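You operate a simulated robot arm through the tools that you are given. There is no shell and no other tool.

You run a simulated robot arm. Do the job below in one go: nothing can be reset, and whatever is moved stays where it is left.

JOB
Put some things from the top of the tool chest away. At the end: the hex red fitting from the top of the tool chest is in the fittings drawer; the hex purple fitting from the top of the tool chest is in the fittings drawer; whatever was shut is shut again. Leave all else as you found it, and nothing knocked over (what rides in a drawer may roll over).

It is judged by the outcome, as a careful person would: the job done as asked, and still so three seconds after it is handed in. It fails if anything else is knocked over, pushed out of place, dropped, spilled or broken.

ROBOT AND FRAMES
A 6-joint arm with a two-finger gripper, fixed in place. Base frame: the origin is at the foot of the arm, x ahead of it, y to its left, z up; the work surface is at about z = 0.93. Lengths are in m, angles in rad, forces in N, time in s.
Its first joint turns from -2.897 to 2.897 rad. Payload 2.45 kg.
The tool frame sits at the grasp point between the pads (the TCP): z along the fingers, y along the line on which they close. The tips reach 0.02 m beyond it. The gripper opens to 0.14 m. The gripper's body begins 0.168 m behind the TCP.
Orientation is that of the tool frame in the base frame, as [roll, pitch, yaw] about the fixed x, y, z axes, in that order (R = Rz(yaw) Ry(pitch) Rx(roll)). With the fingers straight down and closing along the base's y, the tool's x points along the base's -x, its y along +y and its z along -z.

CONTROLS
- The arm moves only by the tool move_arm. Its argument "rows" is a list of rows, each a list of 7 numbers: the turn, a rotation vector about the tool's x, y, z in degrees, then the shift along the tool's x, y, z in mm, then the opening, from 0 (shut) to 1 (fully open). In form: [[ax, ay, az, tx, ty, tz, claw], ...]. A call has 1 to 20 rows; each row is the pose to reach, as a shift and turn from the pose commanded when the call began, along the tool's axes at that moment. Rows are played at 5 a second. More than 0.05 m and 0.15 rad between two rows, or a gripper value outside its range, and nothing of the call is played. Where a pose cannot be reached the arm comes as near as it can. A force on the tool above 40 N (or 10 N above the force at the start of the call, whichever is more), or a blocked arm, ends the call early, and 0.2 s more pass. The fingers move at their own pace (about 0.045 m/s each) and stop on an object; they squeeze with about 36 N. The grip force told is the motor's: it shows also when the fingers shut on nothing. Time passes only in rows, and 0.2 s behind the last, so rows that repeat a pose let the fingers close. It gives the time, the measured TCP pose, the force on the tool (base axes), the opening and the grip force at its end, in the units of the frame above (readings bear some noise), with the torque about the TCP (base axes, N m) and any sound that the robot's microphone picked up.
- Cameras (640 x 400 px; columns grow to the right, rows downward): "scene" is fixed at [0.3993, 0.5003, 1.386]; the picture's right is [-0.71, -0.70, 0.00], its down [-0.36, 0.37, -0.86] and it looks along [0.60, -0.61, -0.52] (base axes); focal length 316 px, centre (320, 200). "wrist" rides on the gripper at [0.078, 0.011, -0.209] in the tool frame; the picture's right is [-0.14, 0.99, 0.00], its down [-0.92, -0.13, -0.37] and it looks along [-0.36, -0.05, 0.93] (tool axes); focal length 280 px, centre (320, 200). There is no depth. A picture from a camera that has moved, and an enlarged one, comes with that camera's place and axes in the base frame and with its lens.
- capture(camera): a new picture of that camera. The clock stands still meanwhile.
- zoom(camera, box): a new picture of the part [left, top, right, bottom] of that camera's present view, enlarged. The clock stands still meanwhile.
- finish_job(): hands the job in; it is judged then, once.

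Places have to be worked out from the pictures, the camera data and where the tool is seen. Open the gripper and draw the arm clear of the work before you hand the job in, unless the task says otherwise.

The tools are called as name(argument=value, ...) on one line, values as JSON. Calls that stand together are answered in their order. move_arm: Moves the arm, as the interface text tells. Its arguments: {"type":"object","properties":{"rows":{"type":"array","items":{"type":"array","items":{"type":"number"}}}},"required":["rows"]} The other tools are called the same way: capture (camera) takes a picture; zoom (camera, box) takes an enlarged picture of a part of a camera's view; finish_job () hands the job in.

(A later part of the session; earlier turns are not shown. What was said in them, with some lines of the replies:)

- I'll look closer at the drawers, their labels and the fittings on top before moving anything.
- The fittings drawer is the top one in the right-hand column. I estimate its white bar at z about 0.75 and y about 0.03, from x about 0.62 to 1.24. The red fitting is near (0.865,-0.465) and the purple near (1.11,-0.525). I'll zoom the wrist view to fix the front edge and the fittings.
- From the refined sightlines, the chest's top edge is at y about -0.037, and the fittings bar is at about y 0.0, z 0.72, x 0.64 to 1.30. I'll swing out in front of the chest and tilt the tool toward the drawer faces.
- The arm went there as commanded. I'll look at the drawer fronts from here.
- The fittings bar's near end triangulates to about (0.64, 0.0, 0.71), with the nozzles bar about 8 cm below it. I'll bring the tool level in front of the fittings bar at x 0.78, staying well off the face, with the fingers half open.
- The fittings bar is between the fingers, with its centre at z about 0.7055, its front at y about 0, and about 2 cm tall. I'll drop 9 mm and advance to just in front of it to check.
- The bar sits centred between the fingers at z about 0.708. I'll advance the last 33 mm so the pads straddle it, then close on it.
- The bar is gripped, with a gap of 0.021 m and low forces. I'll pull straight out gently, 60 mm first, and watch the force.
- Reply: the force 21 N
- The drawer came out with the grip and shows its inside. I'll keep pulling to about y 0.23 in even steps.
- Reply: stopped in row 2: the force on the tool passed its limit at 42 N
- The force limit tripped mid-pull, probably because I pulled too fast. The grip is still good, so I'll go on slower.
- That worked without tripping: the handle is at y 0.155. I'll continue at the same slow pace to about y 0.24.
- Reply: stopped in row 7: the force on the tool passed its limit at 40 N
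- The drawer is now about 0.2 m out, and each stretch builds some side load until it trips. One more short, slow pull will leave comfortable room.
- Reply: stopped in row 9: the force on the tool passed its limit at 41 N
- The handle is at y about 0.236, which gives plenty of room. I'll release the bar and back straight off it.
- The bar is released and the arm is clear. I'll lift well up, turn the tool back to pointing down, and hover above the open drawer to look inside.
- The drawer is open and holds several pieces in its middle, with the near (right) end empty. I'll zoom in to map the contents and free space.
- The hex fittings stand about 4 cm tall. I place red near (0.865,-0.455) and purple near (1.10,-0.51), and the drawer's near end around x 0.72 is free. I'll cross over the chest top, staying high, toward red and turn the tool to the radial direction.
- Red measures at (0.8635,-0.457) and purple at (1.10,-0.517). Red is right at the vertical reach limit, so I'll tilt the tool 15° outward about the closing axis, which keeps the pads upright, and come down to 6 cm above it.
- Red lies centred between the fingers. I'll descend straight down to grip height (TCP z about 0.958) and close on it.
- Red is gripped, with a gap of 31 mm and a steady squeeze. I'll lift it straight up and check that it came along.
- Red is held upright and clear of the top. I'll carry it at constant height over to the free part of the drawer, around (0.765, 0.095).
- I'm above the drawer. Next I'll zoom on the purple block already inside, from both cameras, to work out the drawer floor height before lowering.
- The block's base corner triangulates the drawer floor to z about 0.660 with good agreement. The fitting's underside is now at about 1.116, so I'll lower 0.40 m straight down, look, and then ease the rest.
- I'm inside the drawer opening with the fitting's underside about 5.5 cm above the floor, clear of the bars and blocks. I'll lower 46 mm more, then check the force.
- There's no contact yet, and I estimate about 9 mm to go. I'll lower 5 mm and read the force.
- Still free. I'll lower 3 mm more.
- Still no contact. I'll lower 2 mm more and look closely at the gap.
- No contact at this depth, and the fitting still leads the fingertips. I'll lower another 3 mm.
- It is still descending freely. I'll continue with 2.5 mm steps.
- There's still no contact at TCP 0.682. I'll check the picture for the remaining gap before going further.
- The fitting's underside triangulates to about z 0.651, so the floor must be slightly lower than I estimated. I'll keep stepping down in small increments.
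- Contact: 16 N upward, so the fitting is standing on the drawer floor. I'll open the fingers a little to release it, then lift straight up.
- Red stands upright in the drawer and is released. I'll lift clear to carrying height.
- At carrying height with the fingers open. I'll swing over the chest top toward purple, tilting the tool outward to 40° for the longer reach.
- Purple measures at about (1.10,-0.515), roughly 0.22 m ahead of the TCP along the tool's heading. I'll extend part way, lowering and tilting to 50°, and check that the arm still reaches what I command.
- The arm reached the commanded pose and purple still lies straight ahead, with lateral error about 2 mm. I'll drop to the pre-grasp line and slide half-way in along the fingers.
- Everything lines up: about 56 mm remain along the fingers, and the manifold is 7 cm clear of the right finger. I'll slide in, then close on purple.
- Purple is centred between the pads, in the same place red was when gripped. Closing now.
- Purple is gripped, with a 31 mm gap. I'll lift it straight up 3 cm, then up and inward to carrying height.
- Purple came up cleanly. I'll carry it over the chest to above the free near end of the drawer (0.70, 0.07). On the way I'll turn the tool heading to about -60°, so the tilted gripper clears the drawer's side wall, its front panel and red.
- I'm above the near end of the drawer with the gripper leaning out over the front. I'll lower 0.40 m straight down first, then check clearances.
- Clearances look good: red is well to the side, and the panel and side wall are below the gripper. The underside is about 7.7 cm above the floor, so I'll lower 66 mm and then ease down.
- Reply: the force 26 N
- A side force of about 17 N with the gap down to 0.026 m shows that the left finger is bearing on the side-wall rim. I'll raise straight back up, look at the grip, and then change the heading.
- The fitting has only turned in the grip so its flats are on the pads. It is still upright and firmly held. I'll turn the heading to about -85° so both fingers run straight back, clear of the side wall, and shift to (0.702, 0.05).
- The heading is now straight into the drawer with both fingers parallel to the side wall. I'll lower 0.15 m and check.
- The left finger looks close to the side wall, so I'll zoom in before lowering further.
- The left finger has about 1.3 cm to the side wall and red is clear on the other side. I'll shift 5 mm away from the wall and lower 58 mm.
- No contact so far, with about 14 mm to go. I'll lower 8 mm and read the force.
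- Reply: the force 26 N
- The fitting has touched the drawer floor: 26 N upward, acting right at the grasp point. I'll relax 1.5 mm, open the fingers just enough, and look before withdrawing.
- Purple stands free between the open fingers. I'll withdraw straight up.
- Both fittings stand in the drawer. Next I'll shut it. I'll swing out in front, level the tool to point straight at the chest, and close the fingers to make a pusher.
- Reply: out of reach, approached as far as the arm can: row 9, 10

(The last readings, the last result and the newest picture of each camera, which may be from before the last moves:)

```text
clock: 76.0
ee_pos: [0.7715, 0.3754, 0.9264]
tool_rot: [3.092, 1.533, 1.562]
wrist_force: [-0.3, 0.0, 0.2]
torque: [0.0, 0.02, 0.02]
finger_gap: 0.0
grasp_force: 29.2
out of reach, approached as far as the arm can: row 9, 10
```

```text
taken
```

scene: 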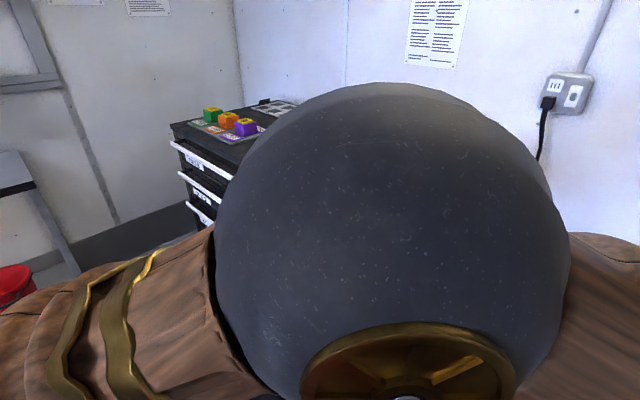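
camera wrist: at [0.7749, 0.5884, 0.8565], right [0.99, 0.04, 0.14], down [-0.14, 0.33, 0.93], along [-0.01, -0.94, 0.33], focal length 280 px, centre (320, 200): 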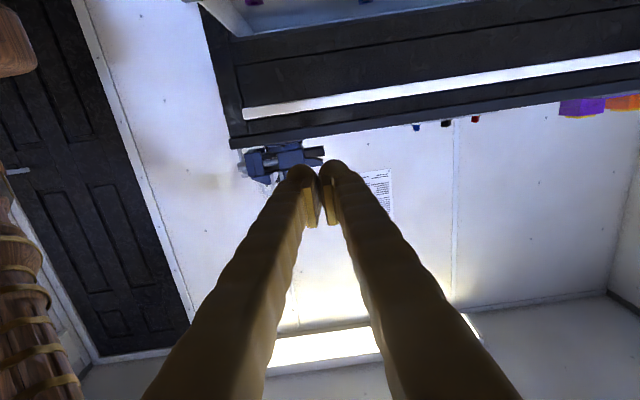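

The last rows were just out of reach, with the tool held too far out in y. I'll come back in toward the chest and lower, which should bring the pose inside the reach.

move_arm(rows=[[0, 0, 0, 20, 0, 30, 0], [0, 0, 0, 40, 0, 60, 0], [0, 0, 0, 60, 0, 90, 0], [0, 0, 0, 60, 0, 90, 0]])

capture(camera="wrist")

```text
clock: 77.0
ee_pos: [0.7739, 0.2887, 0.8612]
tool_rot: [3.102, 1.534, 1.575]
wrist_force: [0.3, 0.3, 0.0]
torque: [-0.03, -0.01, 0.04]
finger_gap: 0.0001
grasp_force: 29.1
```

```text
taken
camera wrist: at [0.7773, 0.5003, 0.7903], right [0.99, 0.04, 0.14], down [-0.14, 0.33, 0.93], along [-0.01, -0.94, 0.33], focal length 280 px, centre (320, 200)
```

wrist: 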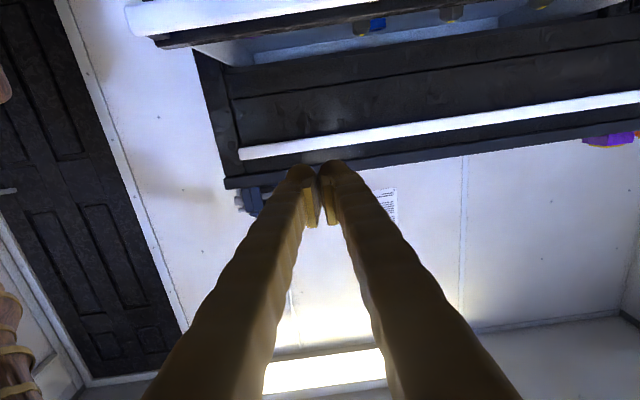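

The pose is reachable again, and the pusher is level in front of the drawer with its tips at y about 0.27. I'll lower it to the bar's height.

move_arm(rows=[[0, 0, 0, 30, 0, 1, 0], [0, 0, 0, 69, 0, 2.4, 0], [0, 0, 0, 108, 0, 3.7, 0], [0, 0, 0, 138, 0, 4.7, 0], [0, 0, 0, 154.4, 0, 5.3, 0]])

capture(camera="wrist")

capture(camera="scene")

```text
clock: 78.2
ee_pos: [0.7762, 0.2911, 0.7065]
tool_rot: [3.093, 1.531, 1.564]
wrist_force: [-0.2, -0.1, -0.8]
torque: [0.03, -0.01, 0.04]
finger_gap: 0.0
grasp_force: 29.3
```

```text
taken
camera wrist: at [0.7786, 0.5022, 0.6365], right [0.99, 0.04, 0.14], down [-0.14, 0.33, 0.93], along [-0.01, -0.94, 0.33], focal length 280 px, centre (320, 200)
```

wrist: 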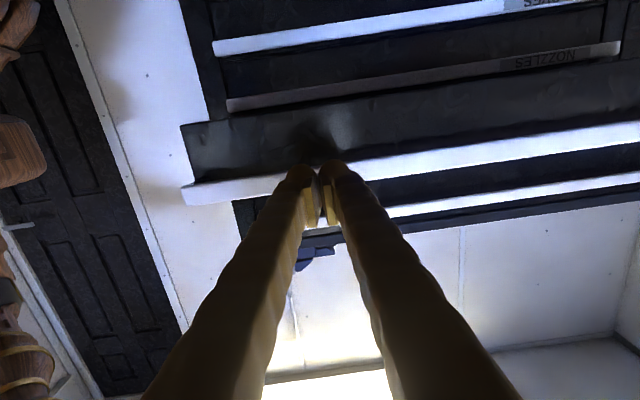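

```text
taken
```

scene: 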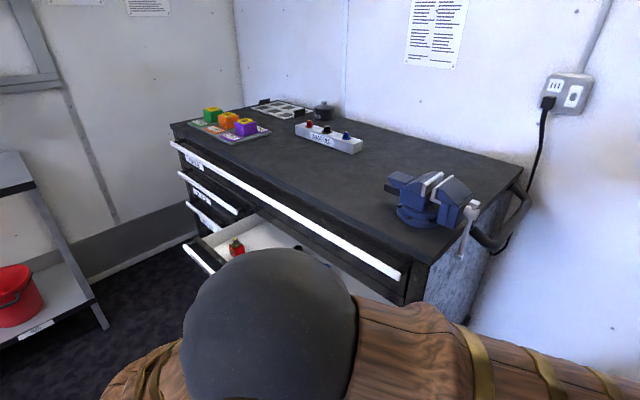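

The bar is directly in front of the fingertips at matching height. I'll push straight in slowly for the first 150 mm.

move_arm(rows=[[0, 0, 0, -0.3, -0.4, 10, 0], [0, 0, 0, -0.6, -0.8, 18, 0], [0, 0, 0, -0.8, -1.1, 25, 0], [0, 0, 0, -1, -1.4, 31, 0], [0, 0, 0, -1.2, -1.7, 37, 0], [0, 0, 0, -1.4, -1.9, 43, 0], [0, 0, 0, -1.6, -2.2, 50, 0], [0, 0, 0, -1.9, -2.6, 57, 0], [0, 0, 0, -2.1, -2.9, 64, 0], [0, 0, 0, -2.3, -3.2, 71, 0], [0, 0, 0, -2.6, -3.5, 78, 0], [0, 0, 0, -2.8, -3.8, 85, 0], [0, 0, 0, -3, -4.1, 92, 0], [0, 0, 0, -3.3, -4.5, 99, 0], [0, 0, 0, -3.5, -4.8, 106, 0], [0, 0, 0, -3.7, -5.1, 113, 0], [0, 0, 0, -3.9, -5.4, 120, 0], [0, 0, 0, -4.2, -5.7, 127, 0], [0, 0, 0, -4.4, -6, 134, 0], [0, 0, 0, -4.6, -6.3, 141, 0]])

capture(camera="wrist")

capture(camera="scene")

```text
clock: 82.4
ee_pos: [0.7749, 0.1479, 0.7069]
tool_rot: [3.098, 1.533, 1.567]
wrist_force: [0.7, -0.4, 0.7]
torque: [0.01, 0.02, 0.02]
finger_gap: 0.0
grasp_force: 29.6
```

```text
taken
camera wrist: at [0.7775, 0.3606, 0.6361], right [0.99, 0.04, 0.14], down [-0.14, 0.33, 0.93], along [-0.01, -0.94, 0.33], focal length 280 px, centre (320, 200)
```

wrist: 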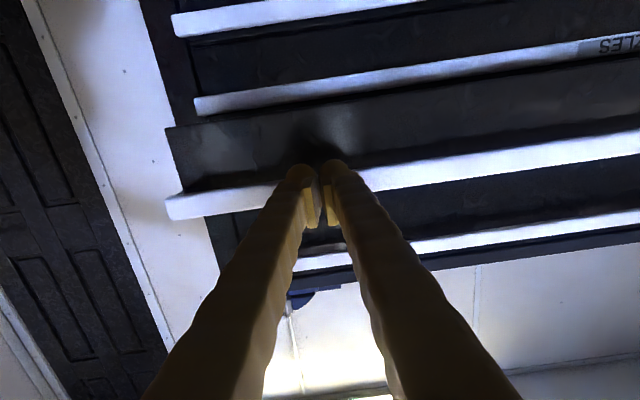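

```text
taken
```

scene: 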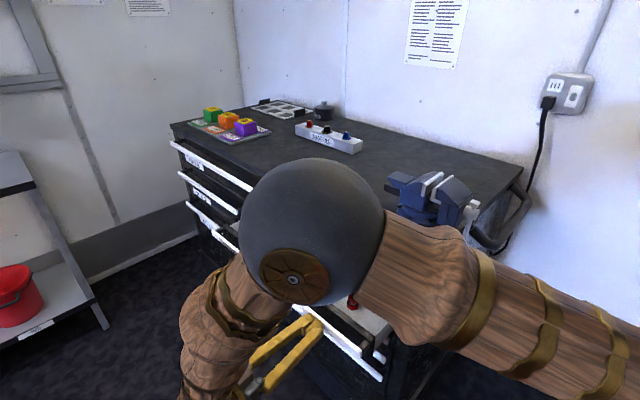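

The drawer is moving in smoothly with almost no resistance. I'll keep pushing at the same pace to about y 0.04.

move_arm(rows=[[0, 0, 0, -0.2, -0.3, 6, 0], [0, 0, 0, -0.4, -0.6, 13, 0], [0, 0, 0, -0.7, -0.9, 20, 0], [0, 0, 0, -0.9, -1.2, 27, 0], [0, 0, 0, -1.1, -1.5, 34, 0], [0, 0, 0, -1.3, -1.8, 41, 0], [0, 0, 0, -1.6, -2.2, 48, 0], [0, 0, 0, -1.8, -2.5, 55, 0], [0, 0, 0, -2, -2.8, 62, 0], [0, 0, 0, -2.3, -3.1, 69, 0], [0, 0, 0, -2.5, -3.4, 76, 0], [0, 0, 0, -2.7, -3.7, 83, 0], [0, 0, 0, -3, -4, 90, 0], [0, 0, 0, -3.2, -4.3, 96, 0], [0, 0, 0, -3.3, -4.5, 101, 0], [0, 0, 0, -3.5, -4.7, 105, 0], [0, 0, 0, -3.6, -4.9, 109, 0]])

capture(camera="wrist")

capture(camera="scene")

```text
clock: 86.0
ee_pos: [0.7749, 0.0394, 0.7048]
tool_rot: [3.103, 1.531, 1.574]
wrist_force: [0.2, -0.1, 0.4]
torque: [0.04, 0.0, 0.0]
finger_gap: 0.0
grasp_force: 29.5
```

```text
taken
camera wrist: at [0.7775, 0.2514, 0.6351], right [0.99, 0.04, 0.14], down [-0.14, 0.33, 0.93], along [-0.01, -0.94, 0.33], focal length 280 px, centre (320, 200)
```

wrist: 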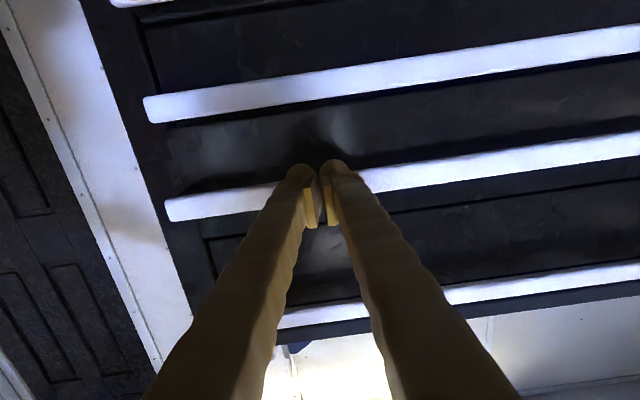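

```text
taken
```

scene: 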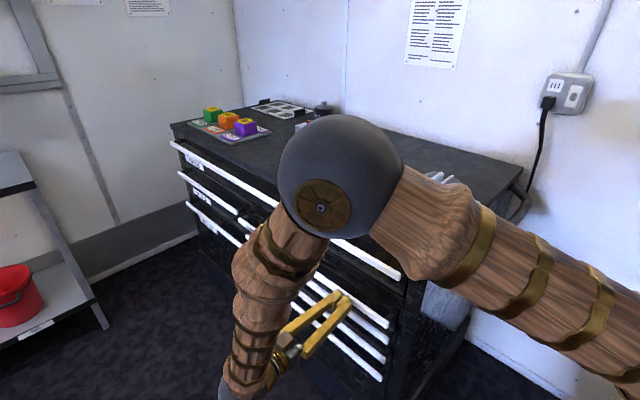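

About 2 cm remains. I'll push the rest at 3 mm per row and watch for the stop.

move_arm(rows=[[0, 0, 0, -0.1, -0.1, 3, 0], [0, 0, 0, -0.2, -0.3, 6, 0], [0, 0, 0, -0.3, -0.4, 9, 0], [0, 0, 0, -0.4, -0.5, 12, 0], [0, 0, 0, -0.5, -0.7, 15, 0], [0, 0, 0, -0.6, -0.8, 17, 0]])

capture(camera="wrist")

```text
clock: 87.4
ee_pos: [0.7739, 0.0232, 0.7048]
tool_rot: [3.109, 1.534, 1.582]
wrist_force: [-0.7, 0.6, -0.1]
torque: [0.02, -0.01, 0.04]
finger_gap: 0.0
grasp_force: 29.8
```

```text
taken
camera wrist: at [0.7771, 0.2336, 0.6359], right [0.99, 0.04, 0.14], down [-0.14, 0.33, 0.93], along [-0.01, -0.94, 0.33], focal length 280 px, centre (320, 200)
```

wrist: 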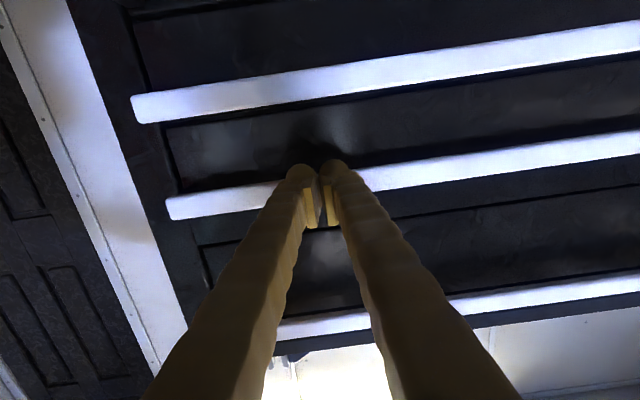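

The bar front is at y about 0.003, nearly shut, with no stop force felt yet. I'll keep pressing in 1.5 mm steps until it seats.

move_arm(rows=[[0, 0, 0, 0, -0.1, 1.5, 0], [0, 0, 0, -0.1, -0.1, 3, 0], [0, 0, 0, -0.1, -0.2, 4.5, 0], [0, 0, 0, -0.2, -0.2, 4.5, 0]])

```text
clock: 88.4
ee_pos: [0.7729, 0.0197, 0.7056]
tool_rot: [3.099, 1.531, 1.572]
wrist_force: [-1.3, 10.6, -0.8]
torque: [-0.09, 0.04, -0.13]
finger_gap: 0.0002
grasp_force: 29.5
stopped in row 4: the force on the tool passed its limit at 42 N (the readings are from after the stop); the commanded pose is now the measured one
```

The force jumped to 42 N: the drawer is against its stop and shut. I'll back straight off and open the fingers.

move_arm(rows=[[0, 0, 0, 0, 0, -8, 0], [0, 0, 0, 0, 0, -25, 0], [0, 0, 0, 0, 0, -60, 0.2], [0, 0, 0, 0, 0, -100, 0.4], [0, 0, 0, 0, 0, -140, 0.5], [0, 0, 0, 0, 0, -180, 0.5], [0, 0, 0, 0, 0, -220, 0.5]])

capture(camera="wrist")

capture(camera="scene")

```text
clock: 90.0
ee_pos: [0.7633, 0.2389, 0.7135]
tool_rot: [3.102, 1.532, 1.573]
wrist_force: [0.0, -0.2, 0.1]
torque: [0.01, 0.01, -0.05]
finger_gap: 0.07
grasp_force: 0.0
```

```text
taken
camera wrist: at [0.7677, 0.4507, 0.6438], right [0.99, 0.04, 0.14], down [-0.14, 0.33, 0.93], along [-0.01, -0.94, 0.33], focal length 280 px, centre (320, 200)
```

wrist: 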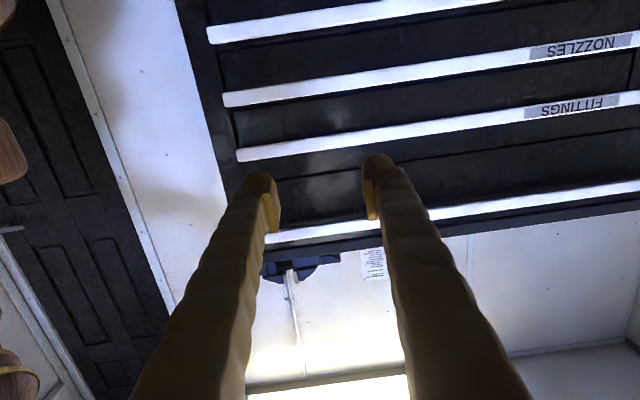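

```text
taken
```

scene: 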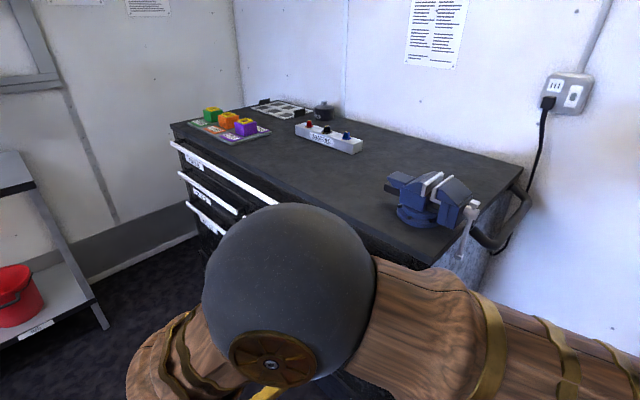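

All the bars line up again, so the drawer looks shut. I'll raise the arm and turn the tool down, clear of the work, so the scene camera can confirm it.

move_arm(rows=[[0, 4, 0, -30, 0, 0, 0.5], [0, 10, 0, -65, 0, 0, 0.5], [0, 17, 0, -100, 0, 0, 0.5], [0, 24, 0, -137, 0, 0, 0.5], [0, 31, 0, -174, 0, 0, 0.5], [0, 38, 0, -211, 0, 0, 0.5], [0, 45, 0, -248, 0, 0, 0.5], [0, 52, 0, -285, 0, 0, 0.5], [0, 59, 0, -322, 0, 0, 0.5], [0, 66, 0, -359, 0, 0, 0.5], [0, 73, 0, -390, 0, 0, 0.5], [0, 80, 0, -410, 0, 0, 0.5], [0, 88, 0, -420, 0, 0, 0.5]])

capture(camera="scene")

capture(camera="wrist")

```text
clock: 92.8
ee_pos: [0.7647, 0.2241, 1.1332]
tool_rot: [3.14, -0.007, 1.615]
wrist_force: [-0.2, -0.1, 0.1]
torque: [0.0, 0.01, -0.04]
finger_gap: 0.0702
grasp_force: 0.0
```

```text
taken
```

scene: 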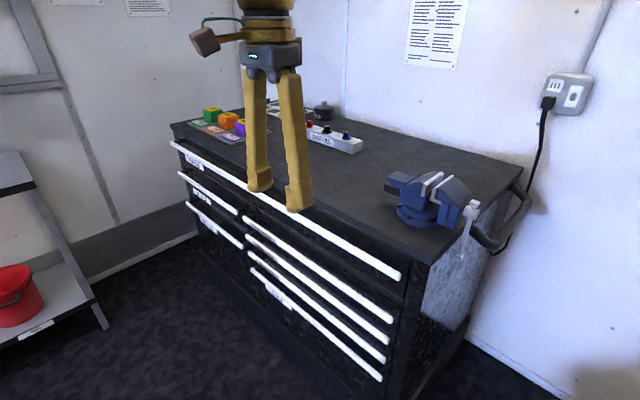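

```text
taken
camera wrist: at [0.7737, 0.3005, 1.342], right [1.0, -0.09, 0.0], down [-0.09, -0.93, 0.36], along [-0.03, -0.36, -0.93], focal length 280 px, centre (320, 200)
```

wrist: 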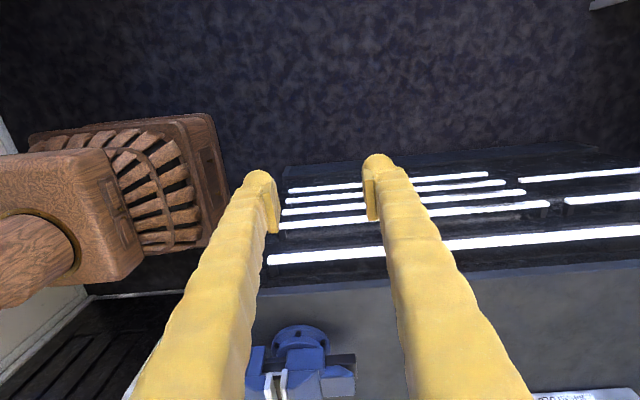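

The drawers look as they did at the start. I'll zoom on the same regions as before to compare the fittings bar's position and the rest of the chest top.

zoom(camera="scene", box=[230, 200, 430, 325])

zoom(camera="scene", box=[360, 240, 440, 400])

zoom(camera="scene", box=[280, 90, 440, 190])

```text
3.20 times, centred on (330, 262) of scene
camera zoom: at [0.3993, 0.5003, 1.386], right [-0.71, -0.7, 0.0], down [-0.36, 0.37, -0.86], along [0.6, -0.61, -0.52], focal length 1012 px, centre (288, 0)
```

zoom: 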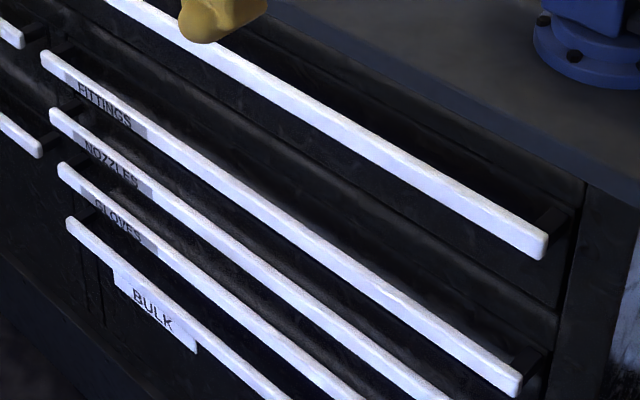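

```text
2.50 times, centred on (400, 320) of scene
camera zoom: at [0.3993, 0.5003, 1.386], right [-0.71, -0.7, 0.0], down [-0.36, 0.37, -0.86], along [0.6, -0.61, -0.52], focal length 790 px, centre (120, -100)
```

zoom: 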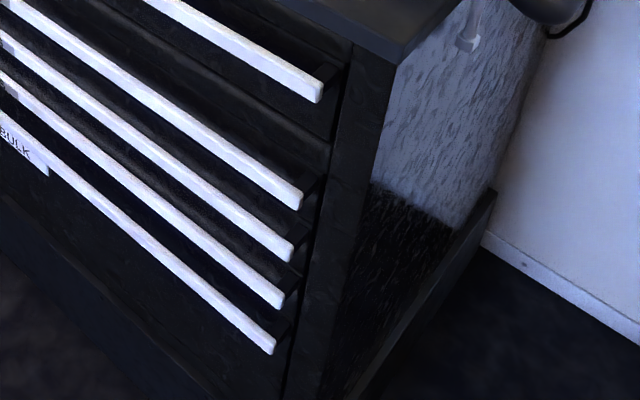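

```text
4.00 times, centred on (360, 140) of scene
camera zoom: at [0.3993, 0.5003, 1.386], right [-0.71, -0.7, 0.0], down [-0.36, 0.37, -0.86], along [0.6, -0.61, -0.52], focal length 1265 px, centre (160, 440)
```

zoom: 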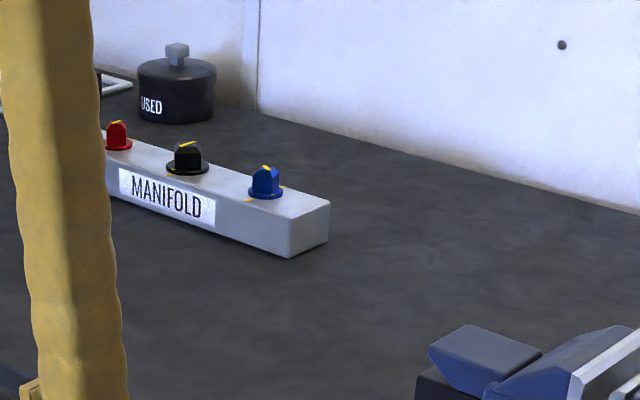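

The fittings bar sits at the same pixels as at the start. The manifold, can and vise are unmoved, and both hex fittings are off the top and inside the shut drawer. The gripper is open and the arm is clear, so I'm handing the job in.

finish_job()

```text
The job is handed in.
```

The red and purple hex fittings are both in the fittings drawer, and the drawer is shut again. I stood each one upright at the drawer's near end, but I couldn't see inside once it closed, so either may have tipped over.

- **Rest of the chest:** in the last pictures the vise, manifold, "USED" can and all the drawer bars are where they started. The pieces already in the fittings drawer were still in place in the last pictures before I shut it.
- **One contact on the way:** while lowering the purple fitting, a finger pressed on the drawer's side-wall rim at about 26 N. I saw no damage. The fitting only turned slightly in the grip, so I lifted it, changed the angle and set it down again.

The gripper is open and the arm is drawn clear of the chest.
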